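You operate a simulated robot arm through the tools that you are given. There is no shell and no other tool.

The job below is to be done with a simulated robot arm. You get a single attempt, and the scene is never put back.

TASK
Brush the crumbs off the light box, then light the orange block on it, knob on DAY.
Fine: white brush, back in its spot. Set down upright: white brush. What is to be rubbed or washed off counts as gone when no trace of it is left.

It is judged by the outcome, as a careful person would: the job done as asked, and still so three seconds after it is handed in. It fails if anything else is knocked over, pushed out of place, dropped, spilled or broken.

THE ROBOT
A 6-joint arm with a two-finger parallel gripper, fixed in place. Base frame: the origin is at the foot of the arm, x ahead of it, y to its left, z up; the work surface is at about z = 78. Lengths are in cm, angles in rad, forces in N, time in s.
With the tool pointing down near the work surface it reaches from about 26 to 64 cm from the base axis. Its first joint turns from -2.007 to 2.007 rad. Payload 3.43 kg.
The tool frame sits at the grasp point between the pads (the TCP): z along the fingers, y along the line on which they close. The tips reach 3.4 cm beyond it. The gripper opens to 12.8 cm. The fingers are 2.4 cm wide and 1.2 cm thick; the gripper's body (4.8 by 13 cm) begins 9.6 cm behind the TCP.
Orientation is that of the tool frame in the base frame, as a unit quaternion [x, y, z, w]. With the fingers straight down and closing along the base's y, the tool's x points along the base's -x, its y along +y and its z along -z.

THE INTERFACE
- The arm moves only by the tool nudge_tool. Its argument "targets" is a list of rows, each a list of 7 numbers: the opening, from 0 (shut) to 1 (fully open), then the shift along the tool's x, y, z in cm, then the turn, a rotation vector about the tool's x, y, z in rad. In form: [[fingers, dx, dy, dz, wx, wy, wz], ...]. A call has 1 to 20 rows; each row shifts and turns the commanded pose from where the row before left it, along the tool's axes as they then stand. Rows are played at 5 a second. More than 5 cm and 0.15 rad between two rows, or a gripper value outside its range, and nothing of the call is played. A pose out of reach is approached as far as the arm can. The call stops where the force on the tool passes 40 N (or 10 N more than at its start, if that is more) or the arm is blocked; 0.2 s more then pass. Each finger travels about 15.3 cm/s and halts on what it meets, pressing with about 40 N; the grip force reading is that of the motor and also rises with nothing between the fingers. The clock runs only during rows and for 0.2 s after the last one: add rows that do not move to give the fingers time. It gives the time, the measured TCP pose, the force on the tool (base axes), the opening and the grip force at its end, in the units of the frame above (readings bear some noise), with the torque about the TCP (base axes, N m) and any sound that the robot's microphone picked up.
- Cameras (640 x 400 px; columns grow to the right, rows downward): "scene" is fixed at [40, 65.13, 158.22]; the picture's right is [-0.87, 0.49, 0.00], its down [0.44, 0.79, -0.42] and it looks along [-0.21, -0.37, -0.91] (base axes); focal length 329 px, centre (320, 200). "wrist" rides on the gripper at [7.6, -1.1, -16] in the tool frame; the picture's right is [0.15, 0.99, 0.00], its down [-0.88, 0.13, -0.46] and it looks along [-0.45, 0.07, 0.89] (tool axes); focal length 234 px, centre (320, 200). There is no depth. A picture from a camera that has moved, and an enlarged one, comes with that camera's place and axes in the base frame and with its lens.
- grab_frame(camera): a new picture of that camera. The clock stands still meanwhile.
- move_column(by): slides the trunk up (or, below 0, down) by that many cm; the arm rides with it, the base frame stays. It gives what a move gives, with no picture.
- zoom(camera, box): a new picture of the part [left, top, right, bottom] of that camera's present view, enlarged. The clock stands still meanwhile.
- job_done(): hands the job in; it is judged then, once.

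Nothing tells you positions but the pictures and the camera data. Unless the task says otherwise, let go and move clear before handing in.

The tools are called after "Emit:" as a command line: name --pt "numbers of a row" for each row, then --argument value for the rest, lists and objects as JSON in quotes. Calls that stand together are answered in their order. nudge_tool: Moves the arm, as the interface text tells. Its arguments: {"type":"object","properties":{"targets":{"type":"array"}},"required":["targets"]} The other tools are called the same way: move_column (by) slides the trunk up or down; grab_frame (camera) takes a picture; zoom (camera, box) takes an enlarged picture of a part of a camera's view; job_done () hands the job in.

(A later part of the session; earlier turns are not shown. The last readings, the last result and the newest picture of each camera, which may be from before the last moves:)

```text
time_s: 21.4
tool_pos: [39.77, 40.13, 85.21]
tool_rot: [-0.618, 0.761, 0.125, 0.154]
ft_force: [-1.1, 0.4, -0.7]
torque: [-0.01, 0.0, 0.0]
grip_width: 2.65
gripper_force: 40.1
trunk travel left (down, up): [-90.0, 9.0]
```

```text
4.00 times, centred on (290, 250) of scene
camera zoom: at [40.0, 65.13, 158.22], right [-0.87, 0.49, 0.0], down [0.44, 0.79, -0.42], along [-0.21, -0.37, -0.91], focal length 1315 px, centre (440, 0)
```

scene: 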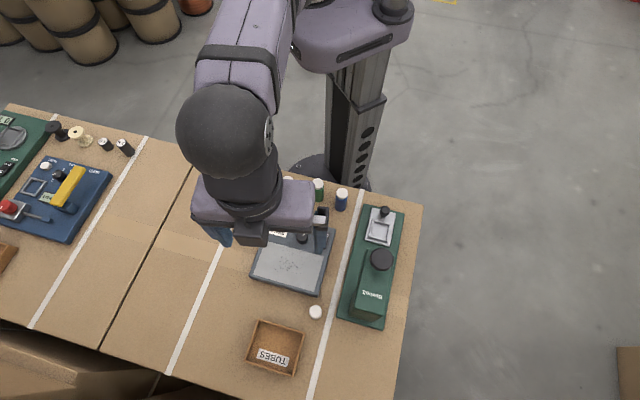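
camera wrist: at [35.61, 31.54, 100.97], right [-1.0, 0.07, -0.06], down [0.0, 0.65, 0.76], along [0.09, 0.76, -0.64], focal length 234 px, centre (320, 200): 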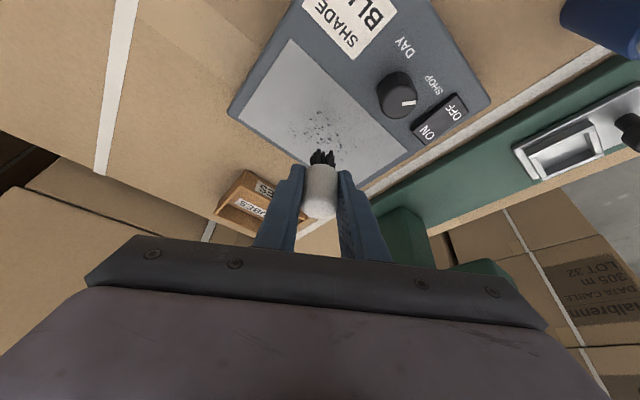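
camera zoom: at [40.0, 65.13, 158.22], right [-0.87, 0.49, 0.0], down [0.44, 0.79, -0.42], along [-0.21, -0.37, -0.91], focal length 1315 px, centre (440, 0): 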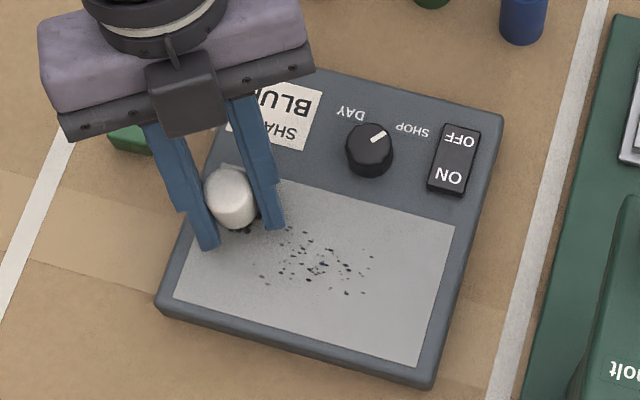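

The bristles hover about half a centimetre above the panel at the label-side corner. I'll shift slightly toward the near edge and lower in small steps, watching the force.

Emit:
nudge_tool --pt "0.0 0.385 0.27 -0.16 0 0 0" --pt "0.0 0.12 0 0.28 0 0 0" --pt "0.0 0.06 0 0.14 0 0 0" --pt "0.0 0 0 0 0 0 0"

Emit:
zoom --camera "wrist" --box '[270, 90, 370, 170]'

```text
time_s: 22.4
tool_pos: [39.41, 39.89, 85.21]
tool_rot: [-0.617, 0.76, 0.126, 0.158]
ft_force: [-1.1, -5.2, 26.5]
torque: [-0.21, 0.12, 0.03]
grip_width: 2.64
gripper_force: 40.5
trunk travel left (down, up): [-90.0, 9.0]
```

```text
5.00 times, centred on (320, 130) of wrist
camera zoom: at [37.72, 26.71, 96.9], right [-1.0, 0.07, -0.06], down [0.0, 0.64, 0.77], along [0.09, 0.76, -0.64], focal length 1171 px, centre (320, 550)
```

zoom: 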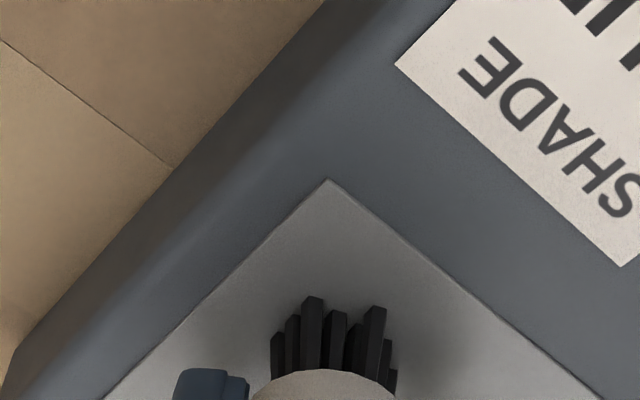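

Contact came slightly earlier than expected, at 26 N. I'll raise until only a few newtons remain.

Emit:
nudge_tool --pt "0.0 -0.14 0 -0.322 0 0 0" --pt "0.0 0 0 0 0 0 0"

```text
time_s: 23.0
tool_pos: [39.43, 39.83, 85.32]
tool_rot: [-0.618, 0.76, 0.125, 0.155]
ft_force: [2.4, 1.9, 12.6]
torque: [0.08, -0.07, -0.01]
grip_width: 2.66
gripper_force: 40.0
trunk travel left (down, up): [-90.0, 9.0]
```

Emit:
nudge_tool --pt "0.0 -0.07 0 -0.16 0 0 0" --pt "0.0 0 0 0 0 0 0"

```text
time_s: 23.6
tool_pos: [39.24, 39.94, 85.18]
tool_rot: [-0.617, 0.762, 0.124, 0.152]
ft_force: [0.0, -0.2, 0.7]
torque: [0.0, 0.03, 0.0]
grip_width: 2.65
gripper_force: 40.2
trunk travel left (down, up): [-90.0, 9.0]
```

Contact is now just touching at under 1 N. I'll press a hair more and sweep along the panel toward the switch side.

Emit:
nudge_tool --pt "0.0 0.03 0 0.075 0 0 0" --pt "0.0 -0.598 1.008 0.253 0 0 0" --pt "0.0 -0.598 1.008 0.253 0 0 0" --pt "0.0 -0.598 1.008 0.253 0 0 0" --pt "0.0 -0.598 1.008 0.253 0 0 0" --pt "0.0 0 0 0 0 0 0"

Emit:
zoom --camera "scene" --box '[235, 200, 345, 300]'

Emit:
zoom --camera "wrist" --box '[230, 60, 430, 220]'

```text
time_s: 25.0
tool_pos: [36.02, 43.39, 85.35]
tool_rot: [-0.618, 0.761, 0.124, 0.153]
ft_force: [0.2, -0.3, -0.5]
torque: [0.04, -0.01, -0.02]
grip_width: 2.65
gripper_force: 39.9
trunk travel left (down, up): [-90.0, 9.0]
```

```text
4.00 times, centred on (290, 250) of scene
camera zoom: at [40.0, 65.13, 158.22], right [-0.87, 0.49, 0.0], down [0.44, 0.79, -0.42], along [-0.21, -0.37, -0.91], focal length 1315 px, centre (440, 0)
```

zoom: 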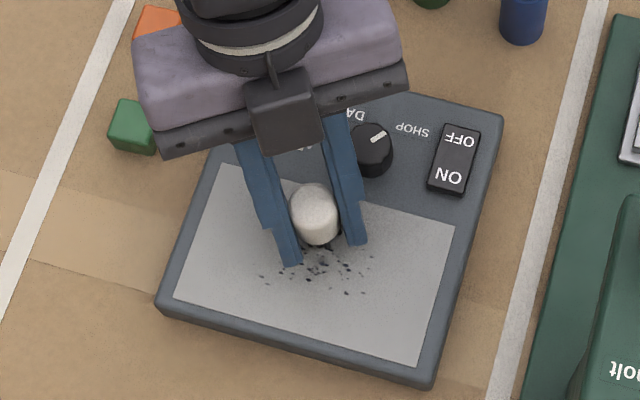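

```text
2.50 times, centred on (330, 140) of wrist
camera zoom: at [34.41, 30.22, 97.09], right [-1.0, 0.07, -0.06], down [0.0, 0.65, 0.76], along [0.09, 0.76, -0.64], focal length 585 px, centre (295, 350)
```

zoom: 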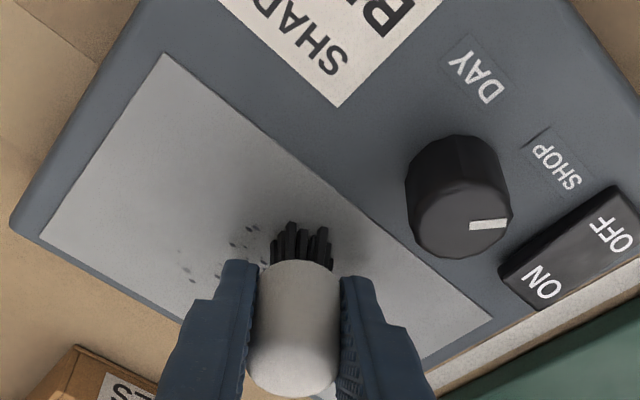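

The force dropped to zero, so the bristles are just off the surface and nothing was swept. I'll lower slightly until there is light contact.

Emit:
nudge_tool --pt "0.0 0.04 0 0.092 0 0 0" --pt "0.0 0 0 0 0 0 0"

```text
time_s: 25.6
tool_pos: [36.06, 43.34, 85.18]
tool_rot: [-0.617, 0.761, 0.125, 0.154]
ft_force: [-0.2, -0.4, 0.4]
torque: [-0.01, 0.01, 0.01]
grip_width: 2.66
gripper_force: 40.2
trunk travel left (down, up): [-90.0, 9.0]
```

Emit:
nudge_tool --pt "0.0 0.04 0 0.092 0 0 0" --pt "0.0 0 0 0 0 0 0"

```text
time_s: 26.2
tool_pos: [35.98, 43.4, 85.2]
tool_rot: [-0.618, 0.761, 0.126, 0.155]
ft_force: [-2.6, 1.1, 4.4]
torque: [0.01, 0.04, -0.01]
grip_width: 2.67
gripper_force: 39.7
trunk travel left (down, up): [-90.0, 9.0]
```

Light contact at about 4 N. I'll sweep back over the nearest crumbs and see whether they vanish.

Emit:
nudge_tool --pt "0.0 0.498 -0.84 -0.211 0 0 0" --pt "0.0 0.498 -0.84 -0.211 0 0 0" --pt "0.0 0.498 -0.84 -0.211 0 0 0" --pt "0.0 0.498 -0.84 -0.211 0 0 0" --pt "0.0 0 0 0 0 0 0"

Emit:
zoom --camera "wrist" --box '[230, 60, 430, 220]'

Emit:
zoom --camera "scene" --box '[235, 200, 345, 300]'

```text
time_s: 27.4
tool_pos: [38.82, 40.38, 85.24]
tool_rot: [-0.617, 0.761, 0.125, 0.155]
ft_force: [-1.3, 1.3, 4.4]
torque: [0.01, 0.01, -0.03]
grip_width: 2.7
gripper_force: 39.2
trunk travel left (down, up): [-90.0, 9.0]
```

```text
2.50 times, centred on (330, 140) of wrist
camera zoom: at [37.12, 27.35, 96.99], right [-1.0, 0.07, -0.06], down [0.0, 0.65, 0.76], along [0.09, 0.76, -0.64], focal length 585 px, centre (295, 350)
```

zoom: 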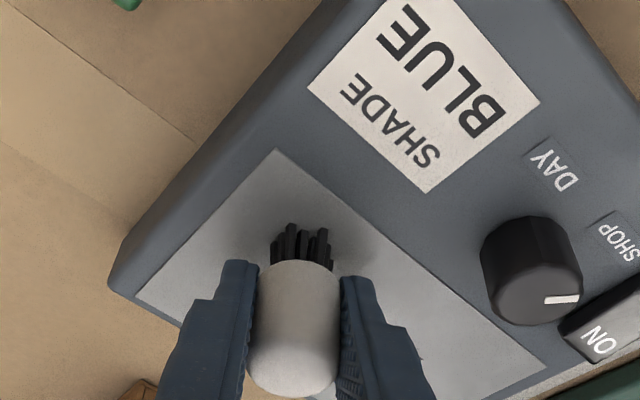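

```text
4.00 times, centred on (290, 250) of scene
camera zoom: at [40.0, 65.13, 158.22], right [-0.87, 0.49, 0.0], down [0.44, 0.79, -0.42], along [-0.21, -0.37, -0.91], focal length 1315 px, centre (440, 0)
```

zoom: 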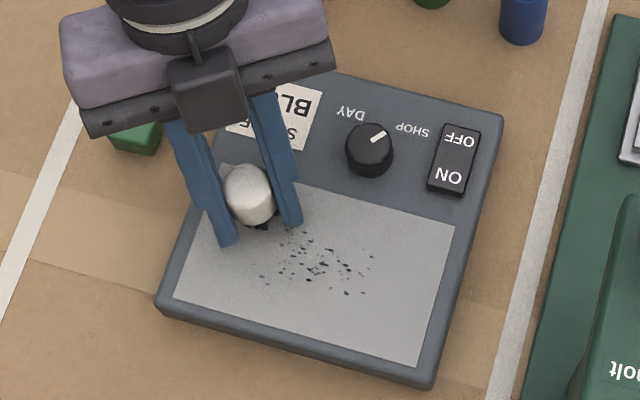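

I'll zoom in on the crumbs to see what changed.

Emit:
zoom --camera "scene" --box '[270, 240, 340, 290]'

```text
8.00 times, centred on (305, 265) of scene
camera zoom: at [40.0, 65.13, 158.22], right [-0.87, 0.49, 0.0], down [0.44, 0.79, -0.42], along [-0.21, -0.37, -0.91], focal length 2630 px, centre (440, -320)
```

zoom: 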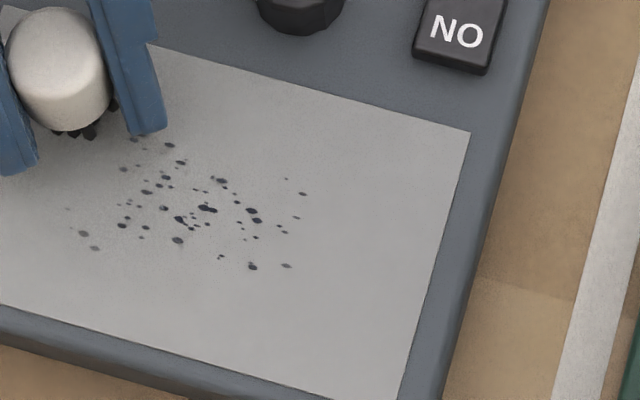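

Those sweeps passed just inside the near edge of the crumb patch. I'll shift about 1.1 cm outward and sweep a full pass at light pressure.

Emit:
nudge_tool --pt "0.0 -0.846 -0.6 0.36 0 0 0" --pt "0.0 -0.498 0.84 0.211 0 0 0" --pt "0.0 -0.498 0.84 0.211 0 0 0" --pt "0.0 -0.498 0.84 0.211 0 0 0" --pt "0.0 -0.498 0.84 0.211 0 0 0" --pt "0.0 -0.498 0.84 0.211 0 0 0" --pt "0.0 -0.498 0.84 0.211 0 0 0" --pt "0.0 -0.498 0.84 0.211 0 0 0" --pt "0.0 -0.498 0.84 0.211 0 0 0" --pt "0.0 -0.498 0.84 0.211 0 0 0" --pt "0.0 0 0 0 0 0 0"

Emit:
zoom --camera "scene" --box '[270, 240, 340, 290]'

```text
time_s: 29.8
tool_pos: [33.17, 47.5, 85.2]
tool_rot: [-0.617, 0.762, 0.124, 0.154]
ft_force: [0.5, -1.9, 5.0]
torque: [-0.03, 0.0, -0.03]
grip_width: 2.65
gripper_force: 40.7
trunk travel left (down, up): [-90.0, 9.0]
```

```text
8.00 times, centred on (305, 265) of scene
camera zoom: at [40.0, 65.13, 158.22], right [-0.87, 0.49, 0.0], down [0.44, 0.79, -0.42], along [-0.21, -0.37, -0.91], focal length 2630 px, centre (440, -320)
```

zoom: 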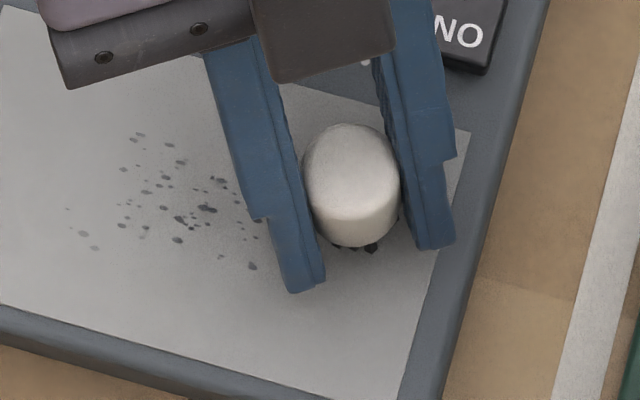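

The crumb marks look fainter after that pass, so repeated strokes work. I'll continue with two more passes further across.

Emit:
nudge_tool --pt "0.0 -0.692 -0.491 0.295 0 0 0" --pt "0.0 0.747 -1.26 -0.3165 0 0 0" --pt "0.0 0.747 -1.26 -0.3165 0 0 0" --pt "0.0 0.747 -1.26 -0.3165 0 0 0" --pt "0.0 0.747 -1.26 -0.3165 0 0 0" --pt "0.0 0.747 -1.26 -0.3165 0 0 0" --pt "0.0 0.747 -1.26 -0.3165 0 0 0" --pt "0.0 -0.692 -0.491 0.295 0 0 0" --pt "0.0 -0.747 1.26 0.3165 0 0 0" --pt "0.0 -0.747 1.26 0.3165 0 0 0" --pt "0.0 -0.747 1.26 0.3165 0 0 0" --pt "0.0 -0.747 1.26 0.3165 0 0 0" --pt "0.0 -0.747 1.26 0.3165 0 0 0" --pt "0.0 -0.747 1.26 0.3165 0 0 0" --pt "0.0 0 0 0 0 0 0"

Emit:
zoom --camera "scene" --box '[270, 240, 340, 290]'

```text
time_s: 33.0
tool_pos: [34.24, 48.9, 85.2]
tool_rot: [-0.618, 0.761, 0.125, 0.152]
ft_force: [-0.3, -0.6, 3.4]
torque: [-0.03, 0.01, 0.03]
grip_width: 2.66
gripper_force: 40.4
trunk travel left (down, up): [-90.0, 9.0]
```

```text
8.00 times, centred on (305, 265) of scene
camera zoom: at [40.0, 65.13, 158.22], right [-0.87, 0.49, 0.0], down [0.44, 0.79, -0.42], along [-0.21, -0.37, -0.91], focal length 2630 px, centre (440, -320)
```

zoom: 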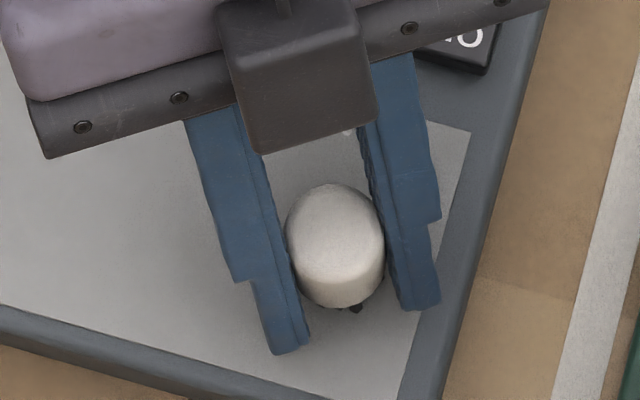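

The crumbs already appear gone in this view. To be sure, I'll finish the outer passes and go back over the whole patch.

Emit:
nudge_tool --pt "0.0 -0.692 -0.491 0.295 0 0 0" --pt "0.0 0.747 -1.26 -0.3165 0 0 0" --pt "0.0 0.747 -1.26 -0.3165 0 0 0" --pt "0.0 0.747 -1.26 -0.3165 0 0 0" --pt "0.0 0.747 -1.26 -0.3165 0 0 0" --pt "0.0 0.747 -1.26 -0.3165 0 0 0" --pt "0.0 0.747 -1.26 -0.3165 0 0 0" --pt "0.0 -0.692 -0.491 0.295 0 0 0" --pt "0.0 -0.747 1.26 0.3165 0 0 0" --pt "0.0 -0.747 1.26 0.3165 0 0 0" --pt "0.0 -0.747 1.26 0.3165 0 0 0" --pt "0.0 -0.747 1.26 0.3165 0 0 0" --pt "0.0 -0.747 1.26 0.3165 0 0 0" --pt "0.0 -0.747 1.26 0.3165 0 0 0" --pt "0.0 0 0 0 0 0 0"

Emit:
zoom --camera "scene" --box '[245, 225, 345, 300]'

Emit:
zoom --camera "wrist" --box '[230, 0, 470, 190]'

```text
time_s: 36.2
tool_pos: [35.75, 50.32, 85.09]
tool_rot: [-0.617, 0.761, 0.126, 0.155]
ft_force: [1.9, -1.9, 8.8]
torque: [-0.08, -0.07, 0.02]
grip_width: 2.63
gripper_force: 39.5
trunk travel left (down, up): [-90.0, 9.0]
```

```text
5.33 times, centred on (295, 262) of scene
camera zoom: at [40.0, 65.13, 158.22], right [-0.87, 0.49, 0.0], down [0.44, 0.79, -0.42], along [-0.21, -0.37, -0.91], focal length 1753 px, centre (453, -133)
```

zoom: 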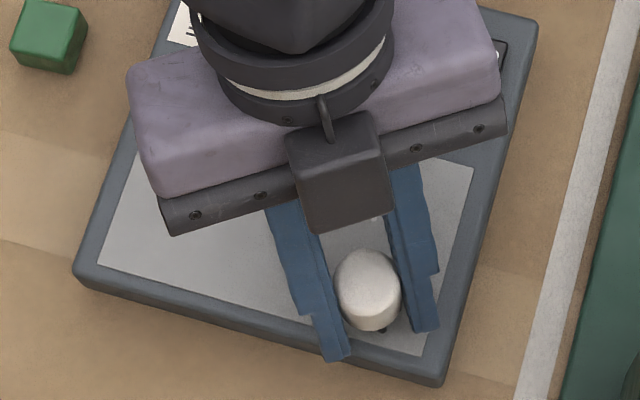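

```text
2.11 times, centred on (350, 95) of wrist
camera zoom: at [34.1, 37.04, 96.94], right [-1.0, 0.07, -0.06], down [0.0, 0.65, 0.76], along [0.09, 0.76, -0.64], focal length 493 px, centre (257, 421)
```

zoom: 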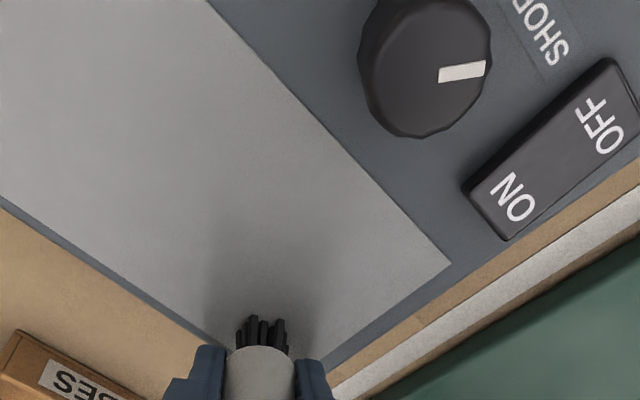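

The panel looks clean. I'll lift the brush clear and inspect the panel closely.

Emit:
nudge_tool --pt "0.0 -0.4 0 -0.92 0 0 0" --pt "0.0 -0.8 0 -1.84 0 0 0" --pt "0.0 -0.8 0 -1.84 0 0 0" --pt "0.0 0 0 0 0 0 0"

Emit:
zoom --camera "wrist" --box '[200, 0, 440, 170]'

Emit:
zoom --camera "scene" --box '[245, 225, 345, 300]'

```text
time_s: 37.2
tool_pos: [35.72, 50.15, 90.13]
tool_rot: [-0.618, 0.761, 0.125, 0.154]
ft_force: [-0.6, 0.1, -0.1]
torque: [0.0, 0.03, 0.02]
grip_width: 2.67
gripper_force: 40.0
trunk travel left (down, up): [-90.0, 9.0]
```

```text
2.35 times, centred on (320, 85) of wrist
camera zoom: at [34.09, 37.03, 101.86], right [-1.0, 0.07, -0.06], down [0.0, 0.65, 0.76], along [0.09, 0.76, -0.65], focal length 551 px, centre (320, 471)
```

zoom: 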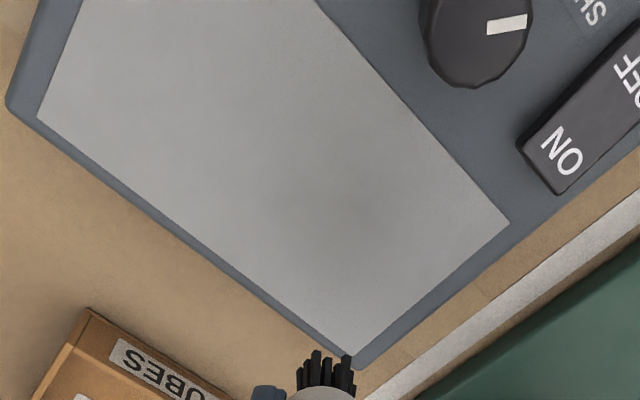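

```text
5.33 times, centred on (295, 262) of scene
camera zoom: at [40.0, 65.13, 158.22], right [-0.87, 0.49, 0.0], down [0.44, 0.79, -0.42], along [-0.21, -0.37, -0.91], focal length 1753 px, centre (453, -133)
```

zoom: 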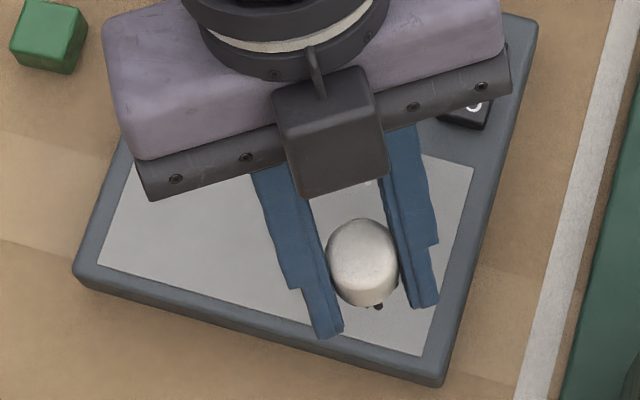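

The panel shows no crumbs, only a soft shadow of the gripper. I'll compare how the brush sits in the fingers with how I first gripped it.

Emit:
zoom --camera "wrist" --box '[250, 110, 390, 220]'

```text
3.64 times, centred on (320, 165) of wrist
camera zoom: at [34.09, 37.03, 101.86], right [-1.0, 0.07, -0.06], down [0.0, 0.65, 0.76], along [0.09, 0.76, -0.65], focal length 852 px, centre (320, 327)
```

zoom: 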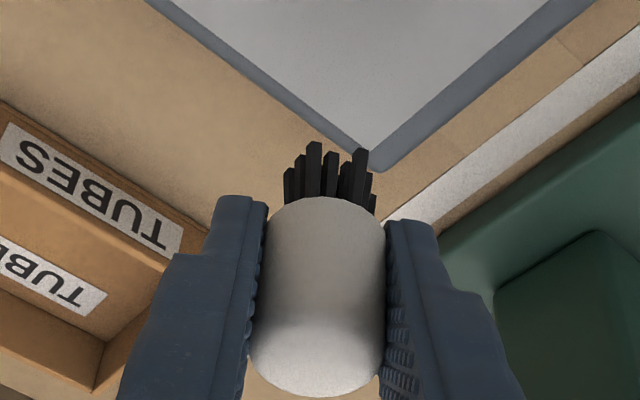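

The brush hasn't shifted in the grip. I'll carry it back above its spot and check both the alignment and the uncovered panel.

Emit:
nudge_tool --pt "0.0 -1.4 0.1 1.1 0 0 0" --pt "0.0 -1.6 0.1 1.26 0 0 0" --pt "0.0 -1.6 0.1 1.26 0 0 0" --pt "0.0 -1.19 0.1 0.94 0 0 0" --pt "0.0 0 0 0 0 0 0" --pt "0.0 0 0 0 0 0 0"

Emit:
zoom --camera "scene" --box '[285, 285, 345, 335]'

Emit:
zoom --camera "scene" --box '[245, 225, 345, 300]'

Emit:
zoom --camera "wrist" --box '[250, 110, 390, 220]'

```text
time_s: 38.6
tool_pos: [36.78, 57.13, 88.36]
tool_rot: [-0.617, 0.761, 0.125, 0.154]
ft_force: [0.2, 0.1, 0.9]
torque: [0.0, -0.01, -0.02]
grip_width: 2.66
gripper_force: 39.7
trunk travel left (down, up): [-90.0, 9.0]
```

```text
8.00 times, centred on (315, 310) of scene
camera zoom: at [40.0, 65.13, 158.22], right [-0.87, 0.49, 0.0], down [0.44, 0.79, -0.42], along [-0.21, -0.37, -0.91], focal length 2630 px, centre (360, -680)
```

zoom: 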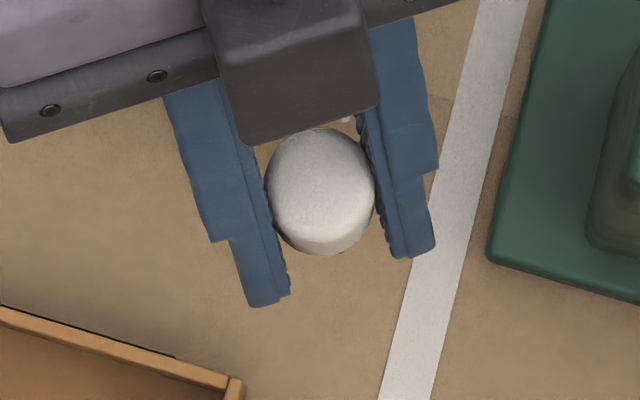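

```text
5.33 times, centred on (295, 262) of scene
camera zoom: at [40.0, 65.13, 158.22], right [-0.87, 0.49, 0.0], down [0.44, 0.79, -0.42], along [-0.21, -0.37, -0.91], focal length 1753 px, centre (453, -133)
```

zoom: 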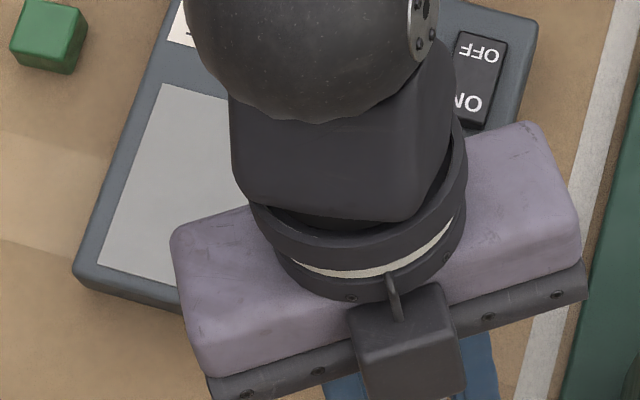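

```text
3.64 times, centred on (320, 165) of wrist
camera zoom: at [35.17, 44.06, 100.08], right [-1.0, 0.07, -0.06], down [0.0, 0.65, 0.76], along [0.09, 0.76, -0.64], focal length 852 px, centre (320, 327)
```

zoom: 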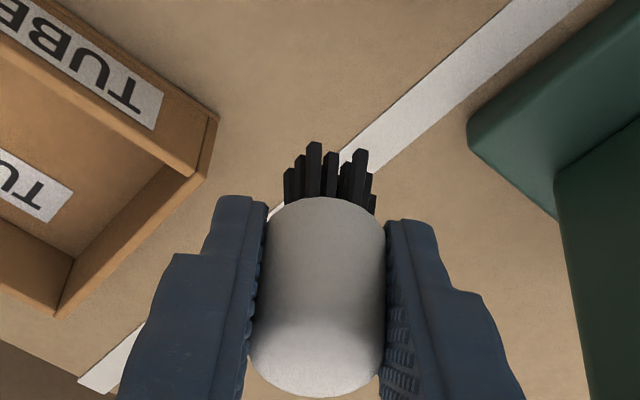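

Aligned roughly over its spot. I'll lower 5.6 cm, keeping a few millimetres above the table, and compare with the original brush position.

Emit:
nudge_tool --pt "0.0 0.5 0 1.17 0 0 0" --pt "0.0 0.78 0 1.84 0 0 0" --pt "0.0 0.6 0 1.4 0 0 0" --pt "0.0 0.3 0 0.74 0 0 0" --pt "0.0 0 0 0 0 0 0"

Emit:
zoom --camera "scene" --box '[285, 285, 345, 335]'

Emit:
zoom --camera "wrist" --box '[250, 110, 390, 220]'

```text
time_s: 39.8
tool_pos: [36.81, 57.29, 82.58]
tool_rot: [-0.618, 0.761, 0.125, 0.154]
ft_force: [-0.1, 0.3, -0.8]
torque: [0.01, 0.02, -0.01]
grip_width: 2.67
gripper_force: 40.0
trunk travel left (down, up): [-90.0, 9.0]
```

```text
8.00 times, centred on (315, 310) of scene
camera zoom: at [40.0, 65.13, 158.22], right [-0.87, 0.49, 0.0], down [0.44, 0.79, -0.42], along [-0.21, -0.37, -0.91], focal length 2630 px, centre (360, -680)
```

zoom: 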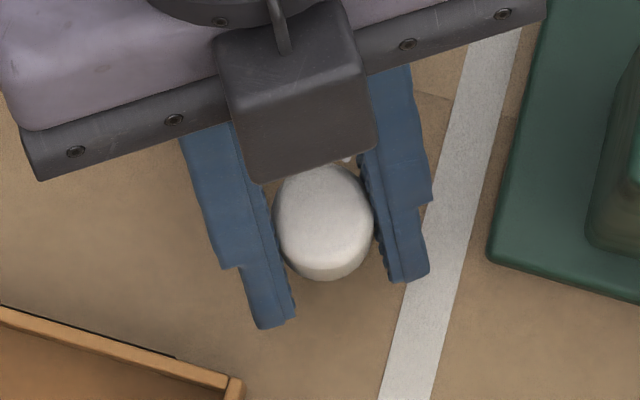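

```text
3.64 times, centred on (320, 165) of wrist
camera zoom: at [35.22, 44.14, 94.4], right [-1.0, 0.07, -0.06], down [0.0, 0.65, 0.76], along [0.09, 0.76, -0.64], focal length 852 px, centre (320, 327)
```

zoom: 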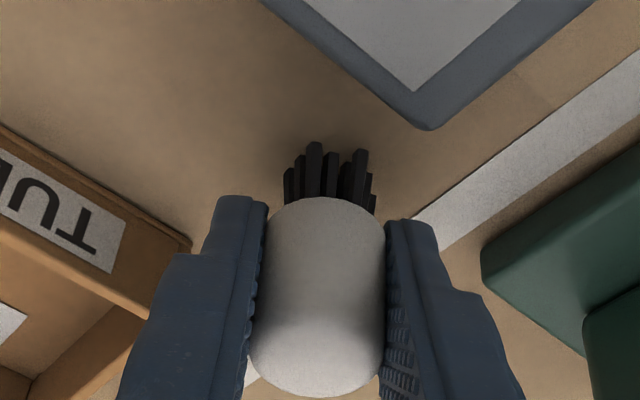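

The brush appears to be roughly 0.2 cm past its original spot. I'll correct that and lower the rest of the way, watching the force.

Emit:
nudge_tool --pt "0.0 0.21 0.106 -0.09 0 0 0" --pt "0.0 0.08 0 0.184 0 0 0" --pt "0.0 0 0 0 0 0 0"

Emit:
zoom --camera "scene" --box '[285, 285, 345, 335]'

```text
time_s: 40.6
tool_pos: [36.65, 57.03, 82.47]
tool_rot: [-0.617, 0.761, 0.125, 0.154]
ft_force: [0.9, -0.3, -0.2]
torque: [0.02, -0.04, -0.01]
grip_width: 2.67
gripper_force: 40.6
trunk travel left (down, up): [-90.0, 9.0]
```

```text
8.00 times, centred on (315, 310) of scene
camera zoom: at [40.0, 65.13, 158.22], right [-0.87, 0.49, 0.0], down [0.44, 0.79, -0.42], along [-0.21, -0.37, -0.91], focal length 2630 px, centre (360, -680)
```

zoom: 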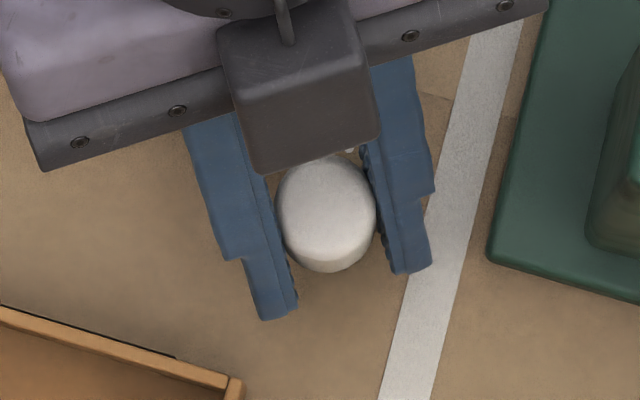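

The outline now matches the original position. I'll lower the last bit until the table is felt.

Emit:
nudge_tool --pt "0.0 0.06 0 0.138 0 0 0" --pt "0.0 0 0 0 0 0 0"

```text
time_s: 41.2
tool_pos: [36.53, 56.99, 82.16]
tool_rot: [-0.618, 0.761, 0.124, 0.154]
ft_force: [0.2, 0.2, 0.0]
torque: [-0.01, 0.0, 0.01]
grip_width: 2.65
gripper_force: 39.9
trunk travel left (down, up): [-90.0, 9.0]
```

Emit:
nudge_tool --pt "0.0 0.04 0 0.092 0 0 0" --pt "0.0 0 0 0 0 0 0"

```text
time_s: 41.8
tool_pos: [36.58, 57.12, 82.18]
tool_rot: [-0.618, 0.761, 0.125, 0.154]
ft_force: [-0.1, -0.2, -1.0]
torque: [0.01, 0.0, -0.01]
grip_width: 2.67
gripper_force: 39.9
trunk travel left (down, up): [-90.0, 9.0]
```

Emit:
nudge_tool --pt "0.0 0.04 0 0.092 0 0 0" --pt "0.0 0 0 0 0 0 0"

```text
time_s: 42.4
tool_pos: [36.57, 57.07, 82.07]
tool_rot: [-0.617, 0.761, 0.126, 0.155]
ft_force: [-0.3, 0.3, 1.5]
torque: [0.02, 0.01, 0.02]
grip_width: 2.66
gripper_force: 40.0
trunk travel left (down, up): [-90.0, 9.0]
```

Emit:
nudge_tool --pt "0.0 0.03 0 0.07 0 0 0" --pt "0.0 0 0 0 0 0 0"

Emit:
zoom --camera "scene" --box '[285, 285, 345, 335]'

Emit:
zoom --camera "wrist" --box '[250, 110, 390, 220]'

```text
time_s: 43.0
tool_pos: [36.54, 57.14, 82.19]
tool_rot: [-0.617, 0.761, 0.126, 0.155]
ft_force: [-1.7, -0.3, 6.1]
torque: [-0.03, 0.07, -0.01]
grip_width: 2.65
gripper_force: 40.0
trunk travel left (down, up): [-90.0, 9.0]
```

```text
8.00 times, centred on (315, 310) of scene
camera zoom: at [40.0, 65.13, 158.22], right [-0.87, 0.49, 0.0], down [0.44, 0.79, -0.42], along [-0.21, -0.37, -0.91], focal length 2630 px, centre (360, -680)
```

zoom: 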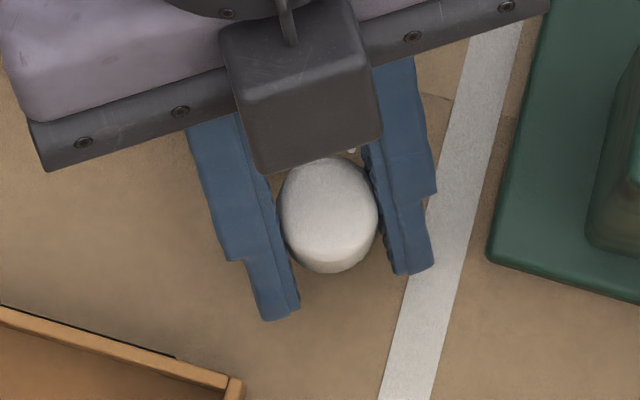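

```text
3.64 times, centred on (320, 165) of wrist
camera zoom: at [34.98, 43.96, 93.87], right [-1.0, 0.07, -0.06], down [0.0, 0.65, 0.76], along [0.09, 0.76, -0.64], focal length 852 px, centre (320, 327)
```

zoom: 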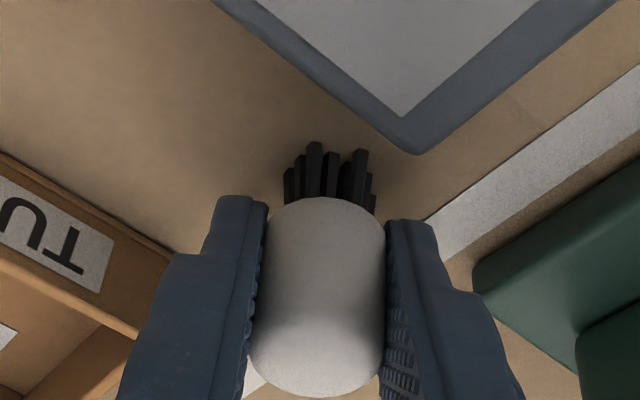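

The brush stands on the table with light contact at its original spot. I'll ease off the pressure and open the fingers just enough.

Emit:
nudge_tool --pt "0.0 -0.03 0 -0.07 0 0 0" --pt "0.1 0 0 0 0 0 0" --pt "0.2 0 0 0 0 0 0" --pt "0.24 0 0 0 0 0 0" --pt "0.3 0 0 0 0 0 0" --pt "0.3 0 0 0 0 0 0"

Emit:
zoom --camera "wrist" --box '[250, 110, 390, 220]'

Emit:
zoom --camera "scene" --box '[285, 285, 345, 335]'

```text
time_s: 44.4
tool_pos: [36.54, 57.11, 82.12]
tool_rot: [-0.617, 0.761, 0.125, 0.154]
ft_force: [-0.9, 0.2, 0.5]
torque: [0.01, 0.0, -0.01]
grip_width: 3.86
gripper_force: 0.1
trunk travel left (down, up): [-90.0, 9.0]
```

```text
3.64 times, centred on (320, 165) of wrist
camera zoom: at [35.0, 43.99, 93.84], right [-1.0, 0.07, -0.06], down [0.0, 0.65, 0.76], along [0.09, 0.76, -0.64], focal length 852 px, centre (320, 327)
```

zoom: 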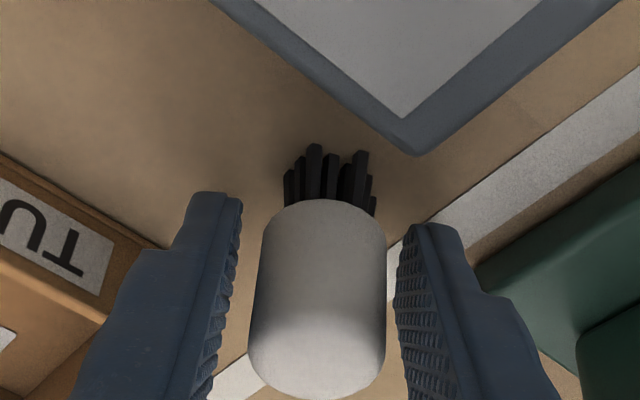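

```text
8.00 times, centred on (315, 310) of scene
camera zoom: at [40.0, 65.13, 158.22], right [-0.87, 0.49, 0.0], down [0.44, 0.79, -0.42], along [-0.21, -0.37, -0.91], focal length 2630 px, centre (360, -680)
```

zoom: 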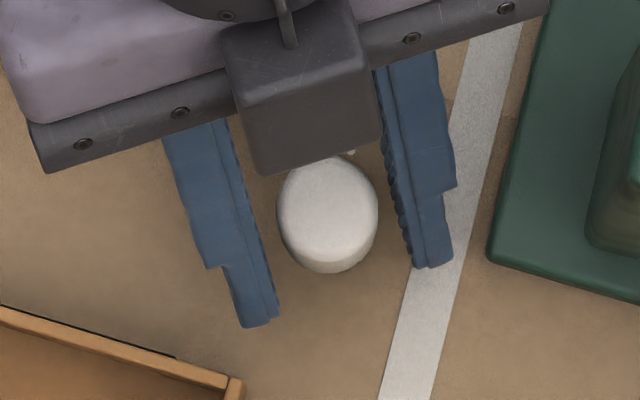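

The brush is free and upright, with clear gaps on both sides. I'll back the fingers out along the tool axis.

Emit:
nudge_tool --pt "0.3 0 0 -1 0 0 0" --pt "0.3 0 0 -2 0 0 0" --pt "0.3 0 0 -3 0 0 0" --pt "0.3 0 0 -4 0 0 0" --pt "0.3 0 0 -4 0 0 0" --pt "0.3 0 0 0 0 0 0"

Emit:
grab_frame --camera "wrist"

Emit:
zoom --camera "scene" --box '[285, 285, 345, 335]'

```text
time_s: 45.8
tool_pos: [35.52, 51.7, 94.97]
tool_rot: [-0.617, 0.762, 0.125, 0.154]
ft_force: [-0.6, -0.4, -0.6]
torque: [0.01, 0.0, 0.02]
grip_width: 3.82
gripper_force: 0.1
trunk travel left (down, up): [-90.0, 9.0]
```

```text
taken
camera wrist: at [33.89, 38.62, 106.75], right [-1.0, 0.07, -0.06], down [0.0, 0.65, 0.76], along [0.09, 0.76, -0.65], focal length 234 px, centre (320, 200)
```

wrist: 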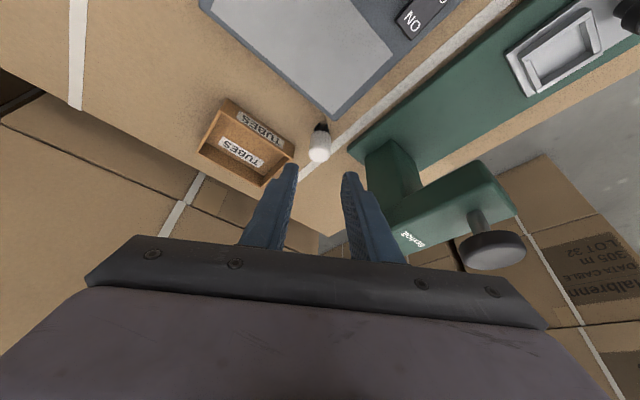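

```text
8.00 times, centred on (315, 310) of scene
camera zoom: at [40.0, 65.13, 158.22], right [-0.87, 0.49, 0.0], down [0.44, 0.79, -0.42], along [-0.21, -0.37, -0.91], focal length 2630 px, centre (360, -680)
```

zoom: 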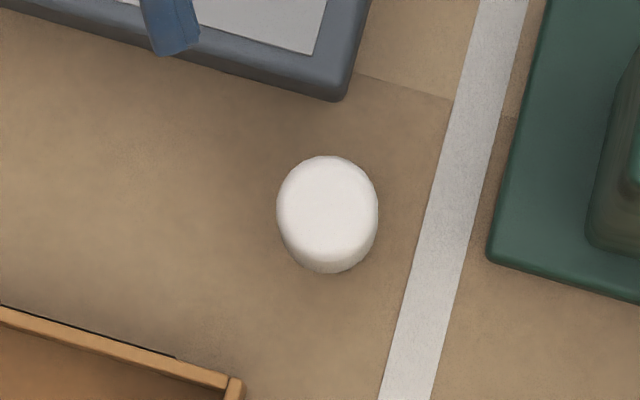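

The brush stands back in its place, matching the original outline. I'll pull back, straighten the tool, and look at the panel and the blocks.

Emit:
nudge_tool --pt "0.3 2.9 -0.77 -2.6 0 0 0" --pt "0.3 2.9 -0.77 -2.6 0 0 0" --pt "0.3 2.9 -0.77 -2.6 0 0 0" --pt "0.3 2.9 -0.77 -2.6 0 0 0" --pt "0.3 0 0 0 0 0.1 0" --pt "0.3 0 0 0 0 0.1 0" --pt "0.3 0 0 0 0 0.1 0" --pt "0.3 0 0 0 0 0.1 0" --pt "0.3 0 0 0 0 0 0"

Emit:
grab_frame --camera "wrist"

Emit:
grab_frame --camera "scene"

```text
time_s: 47.8
tool_pos: [35.61, 36.7, 100.06]
tool_rot: [-0.63, 0.776, 0.0, -0.001]
ft_force: [-0.2, 0.1, 0.3]
torque: [0.01, 0.01, -0.02]
grip_width: 3.83
gripper_force: 0.1
trunk travel left (down, up): [-90.0, 9.0]
```

```text
taken
camera wrist: at [35.0, 29.06, 116.04], right [-1.0, 0.06, 0.0], down [0.05, 0.89, 0.45], along [0.03, 0.45, -0.89], focal length 234 px, centre (320, 200)
```

wrist: 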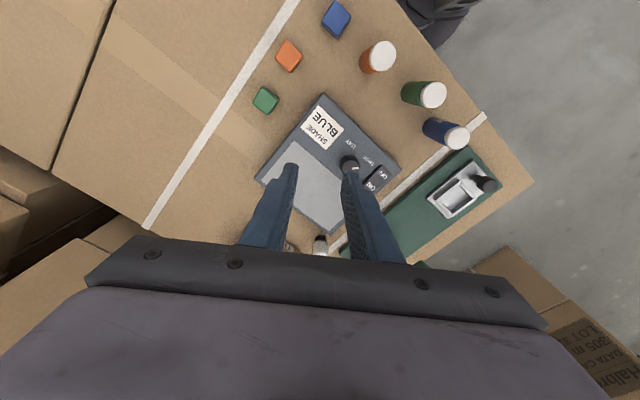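

```text
taken
```

scene: 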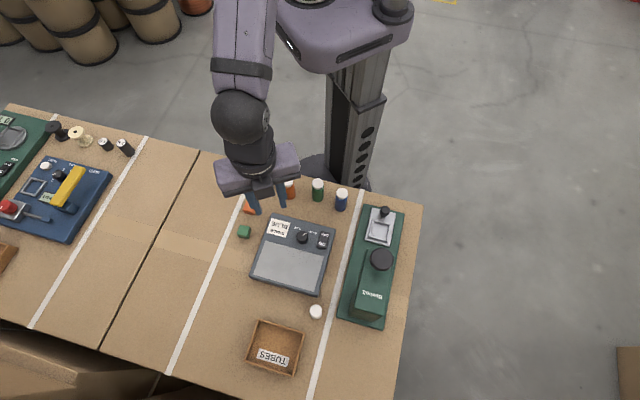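

The panel is uncovered in the scene view now. I'll zoom in on it, and on the blocks and controls.

Emit:
zoom --camera "scene" --box '[245, 230, 335, 300]'

Emit:
zoom --camera "wrist" --box '[230, 0, 400, 110]'

Emit:
zoom --camera "scene" --box '[265, 210, 340, 260]'

```text
5.71 times, centred on (290, 265) of scene
camera zoom: at [40.0, 65.13, 158.22], right [-0.87, 0.49, 0.0], down [0.44, 0.79, -0.42], along [-0.21, -0.37, -0.91], focal length 1878 px, centre (491, -171)
```

zoom: 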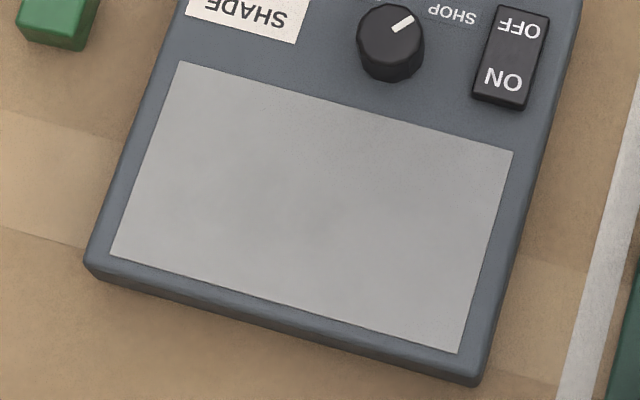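

```text
3.64 times, centred on (315, 55) of wrist
camera zoom: at [35.0, 29.06, 116.04], right [-1.0, 0.06, 0.0], down [0.05, 0.89, 0.45], along [0.03, 0.45, -0.89], focal length 852 px, centre (338, 727)
```

zoom: 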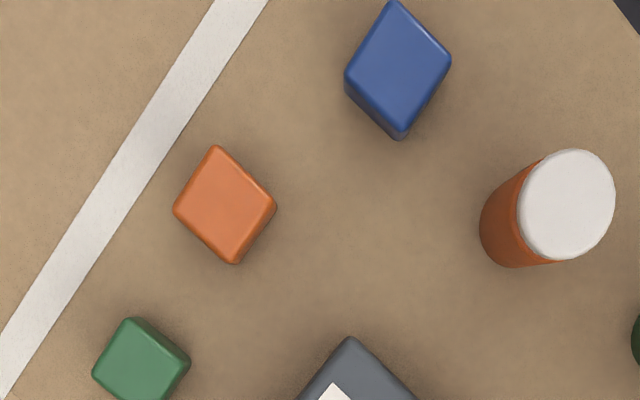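

```text
8.00 times, centred on (302, 235) of scene
camera zoom: at [40.0, 65.13, 158.22], right [-0.87, 0.49, 0.0], down [0.44, 0.79, -0.42], along [-0.21, -0.37, -0.91], focal length 2630 px, centre (460, -80)
```

zoom: 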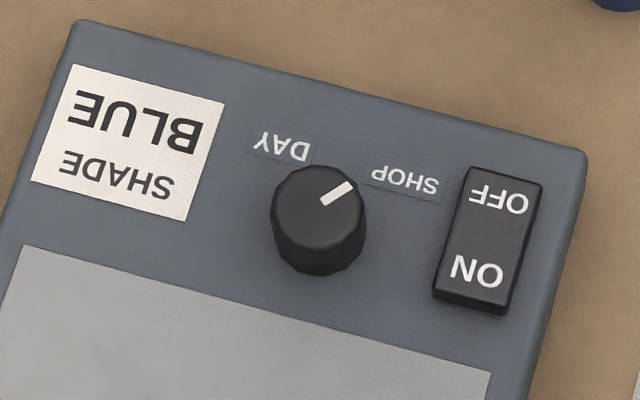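

The panel is clean and the white mark shows the knob is on SHOP. DAY is about 85° counter-clockwise seen from above. I'll turn the tool so there is room for that rotation, then hover over the knob.

Emit:
nudge_tool --pt "0.36 0 0 0 0 0 0.148" --pt "0.36 0 0 0 0 0 0.148" --pt "0.36 0 0 0 0 0 0.148" --pt "0.36 0 0 0 0 0 0.148" --pt "0.36 0 0 0 0 0 0.148" --pt "0.36 0 0 0 0 0 0.148" --pt "0.36 0 0 0 0 0 0.148" --pt "0.36 0 0 0 0 0 0.148" --pt "0.36 1.9 2.43 2 0 0 0" --pt "0.36 1.9 2.43 2 0 0 0" --pt "0.36 0 0 3 0 0 0" --pt "0.36 0 0 0 0 0 0"

Emit:
grab_frame --camera "wrist"

```text
time_s: 50.4
tool_pos: [30.81, 40.49, 92.82]
tool_rot: [-0.09, 0.996, 0.001, 0.0]
ft_force: [-0.3, -0.6, -0.4]
torque: [-0.02, -0.01, 0.01]
grip_width: 4.63
gripper_force: 0.2
trunk travel left (down, up): [-90.0, 9.0]
```

```text
taken
camera wrist: at [23.6, 38.21, 108.84], right [-0.32, 0.95, 0.0], down [0.84, 0.28, 0.46], along [0.43, 0.15, -0.89], focal length 234 px, centre (320, 200)
```

wrist: 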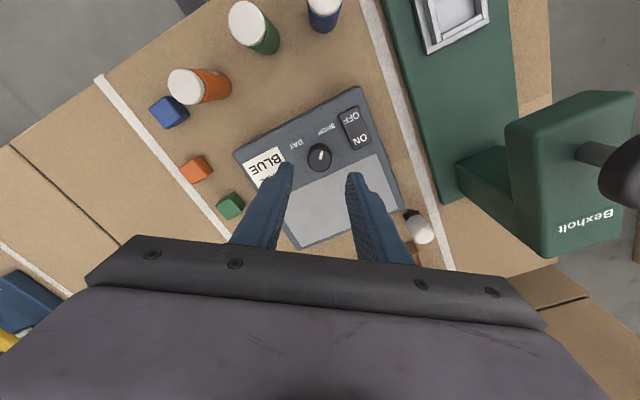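

The knob is visible between the fingers. I'll zoom in to align precisely.

Emit:
zoom --camera "wrist" --box '[260, 110, 390, 210]'

```text
4.00 times, centred on (325, 160) of wrist
camera zoom: at [23.6, 38.21, 108.84], right [-0.32, 0.95, 0.0], down [0.84, 0.28, 0.46], along [0.43, 0.15, -0.89], focal length 937 px, centre (300, 360)
```

zoom: 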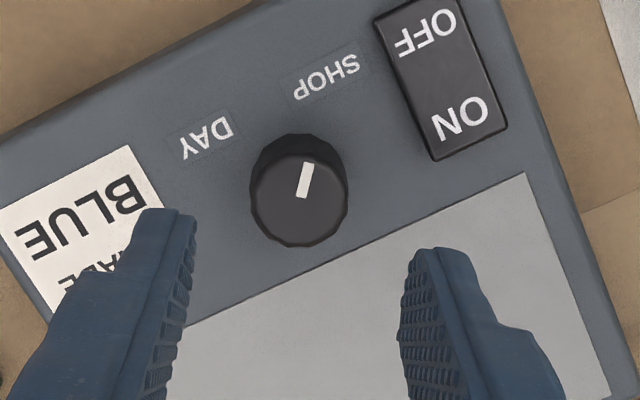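

Alignment is close. I'll shift slightly and come down around the knob, stopping a bit short to check.

Emit:
nudge_tool --pt "0.36 -0.28 0.17 2 0 0 0" --pt "0.36 0 0 2.4 0 0 0" --pt "0.36 0 0 1.6 0 0 0" --pt "0.36 0 0 0 0 0 0"

Emit:
zoom --camera "wrist" --box '[260, 120, 390, 220]'

Emit:
zoom --camera "scene" --box '[265, 210, 340, 260]'

```text
time_s: 51.4
tool_pos: [31.3, 40.84, 86.96]
tool_rot: [-0.09, 0.996, 0.0, 0.0]
ft_force: [0.2, -0.4, -0.4]
torque: [0.01, 0.0, -0.01]
grip_width: 4.6
gripper_force: 0.0
trunk travel left (down, up): [-90.0, 9.0]
```

```text
4.00 times, centred on (325, 170) of wrist
camera zoom: at [23.93, 38.4, 102.93], right [-0.32, 0.95, 0.0], down [0.84, 0.29, 0.46], along [0.43, 0.15, -0.89], focal length 937 px, centre (300, 320)
```

zoom: 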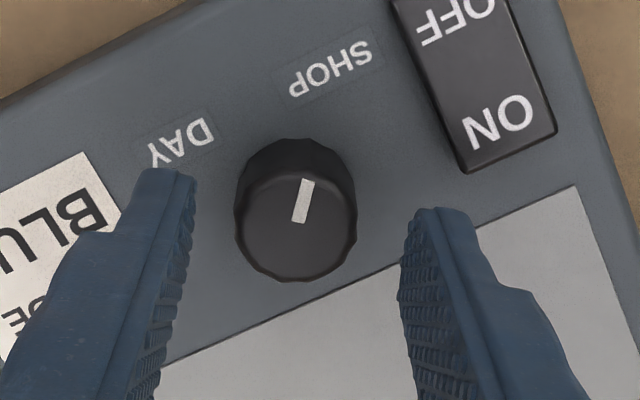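

```text
8.00 times, centred on (302, 235) of scene
camera zoom: at [40.0, 65.13, 158.22], right [-0.87, 0.49, 0.0], down [0.44, 0.79, -0.42], along [-0.21, -0.37, -0.91], focal length 2630 px, centre (460, -80)
```

zoom: 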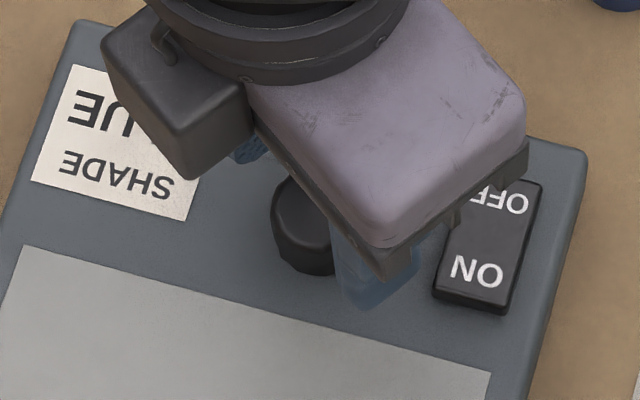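

The knob is centred between the fingers. I'll go down 2 cm and close on it.

Emit:
nudge_tool --pt "0.36 0 0 1 0 0 0" --pt "0.36 0 0 0.9 0 0 0" --pt "0.3 0 0 0 0 0 0" --pt "0.25 0 0 0 0 0 0" --pt "0.2 0 0 0 0 0 0" --pt "0.1 0 0 0 0 0 0" --pt "0.0 0 0 0 0 0 0" --pt "0.0 0 0 0 0 0 0"

Emit:
zoom --camera "wrist" --box '[260, 120, 390, 220]'

```text
time_s: 53.2
tool_pos: [31.25, 40.78, 85.13]
tool_rot: [-0.09, 0.996, -0.001, -0.001]
ft_force: [4.7, -14.1, 0.0]
torque: [-0.57, -0.26, 0.12]
grip_width: 2.71
gripper_force: 45.5
trunk travel left (down, up): [-90.0, 9.0]
```

```text
4.00 times, centred on (325, 170) of wrist
camera zoom: at [23.98, 38.35, 101.09], right [-0.32, 0.95, 0.0], down [0.84, 0.29, 0.45], along [0.43, 0.14, -0.89], focal length 937 px, centre (300, 320)
```

zoom: 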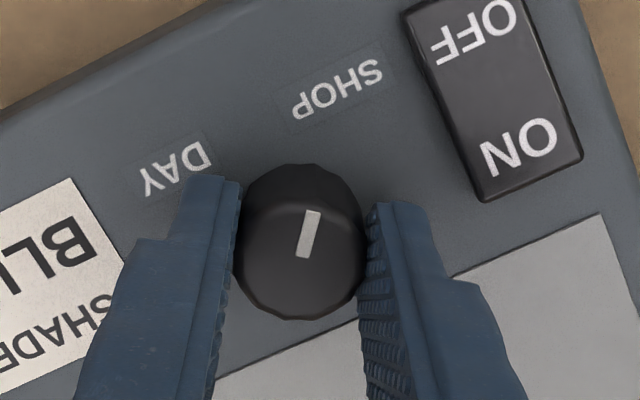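

The knob is gripped but there's a 15 N side load, meaning I'm slightly off centre. I'll shift toward relieving it before turning.

Emit:
nudge_tool --pt "0.0 0 -0.12 0 0 0 0" --pt "0.0 0 0 0 0 0 0"

```text
time_s: 53.8
tool_pos: [31.16, 40.61, 84.96]
tool_rot: [-0.09, 0.996, 0.0, -0.001]
ft_force: [5.6, -10.4, -4.8]
torque: [-0.42, 0.3, 0.16]
grip_width: 2.7
gripper_force: 45.0
trunk travel left (down, up): [-90.0, 9.0]
```

Emit:
nudge_tool --pt "0.0 0 -0.2 0 0 0 0" --pt "0.0 0 0 0 0 0 0"

```text
time_s: 54.4
tool_pos: [31.21, 40.86, 85.12]
tool_rot: [-0.09, 0.996, 0.0, 0.0]
ft_force: [3.1, -4.9, -6.0]
torque: [-0.24, 0.87, 0.16]
grip_width: 2.74
gripper_force: 44.9
trunk travel left (down, up): [-90.0, 9.0]
```

Emit:
nudge_tool --pt "0.25 0 0 0 0 0 0" --pt "0.27 0 -0.08 0 0 0 0" --pt "0.27 0 0 0 0 0 0"

Emit:
zoom --camera "wrist" --box '[260, 120, 390, 220]'

```text
time_s: 55.2
tool_pos: [31.31, 40.53, 85.15]
tool_rot: [-0.089, 0.996, -0.001, 0.0]
ft_force: [0.0, -1.1, 0.2]
torque: [0.0, 0.02, -0.01]
grip_width: 3.46
gripper_force: 0.0
trunk travel left (down, up): [-90.0, 9.0]
```

```text
4.00 times, centred on (325, 170) of wrist
camera zoom: at [23.97, 38.18, 101.08], right [-0.32, 0.95, 0.0], down [0.84, 0.29, 0.46], along [0.43, 0.15, -0.89], focal length 937 px, centre (300, 320)
```

zoom: 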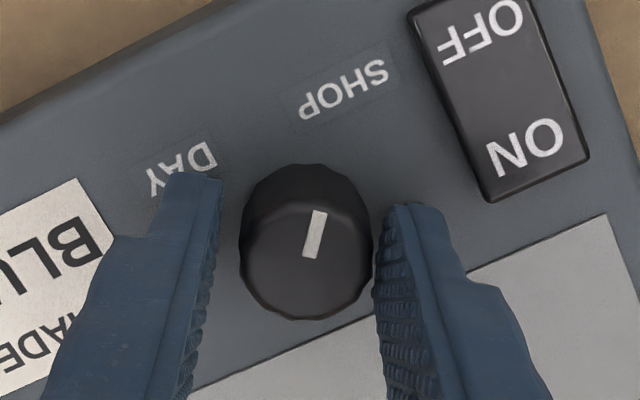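

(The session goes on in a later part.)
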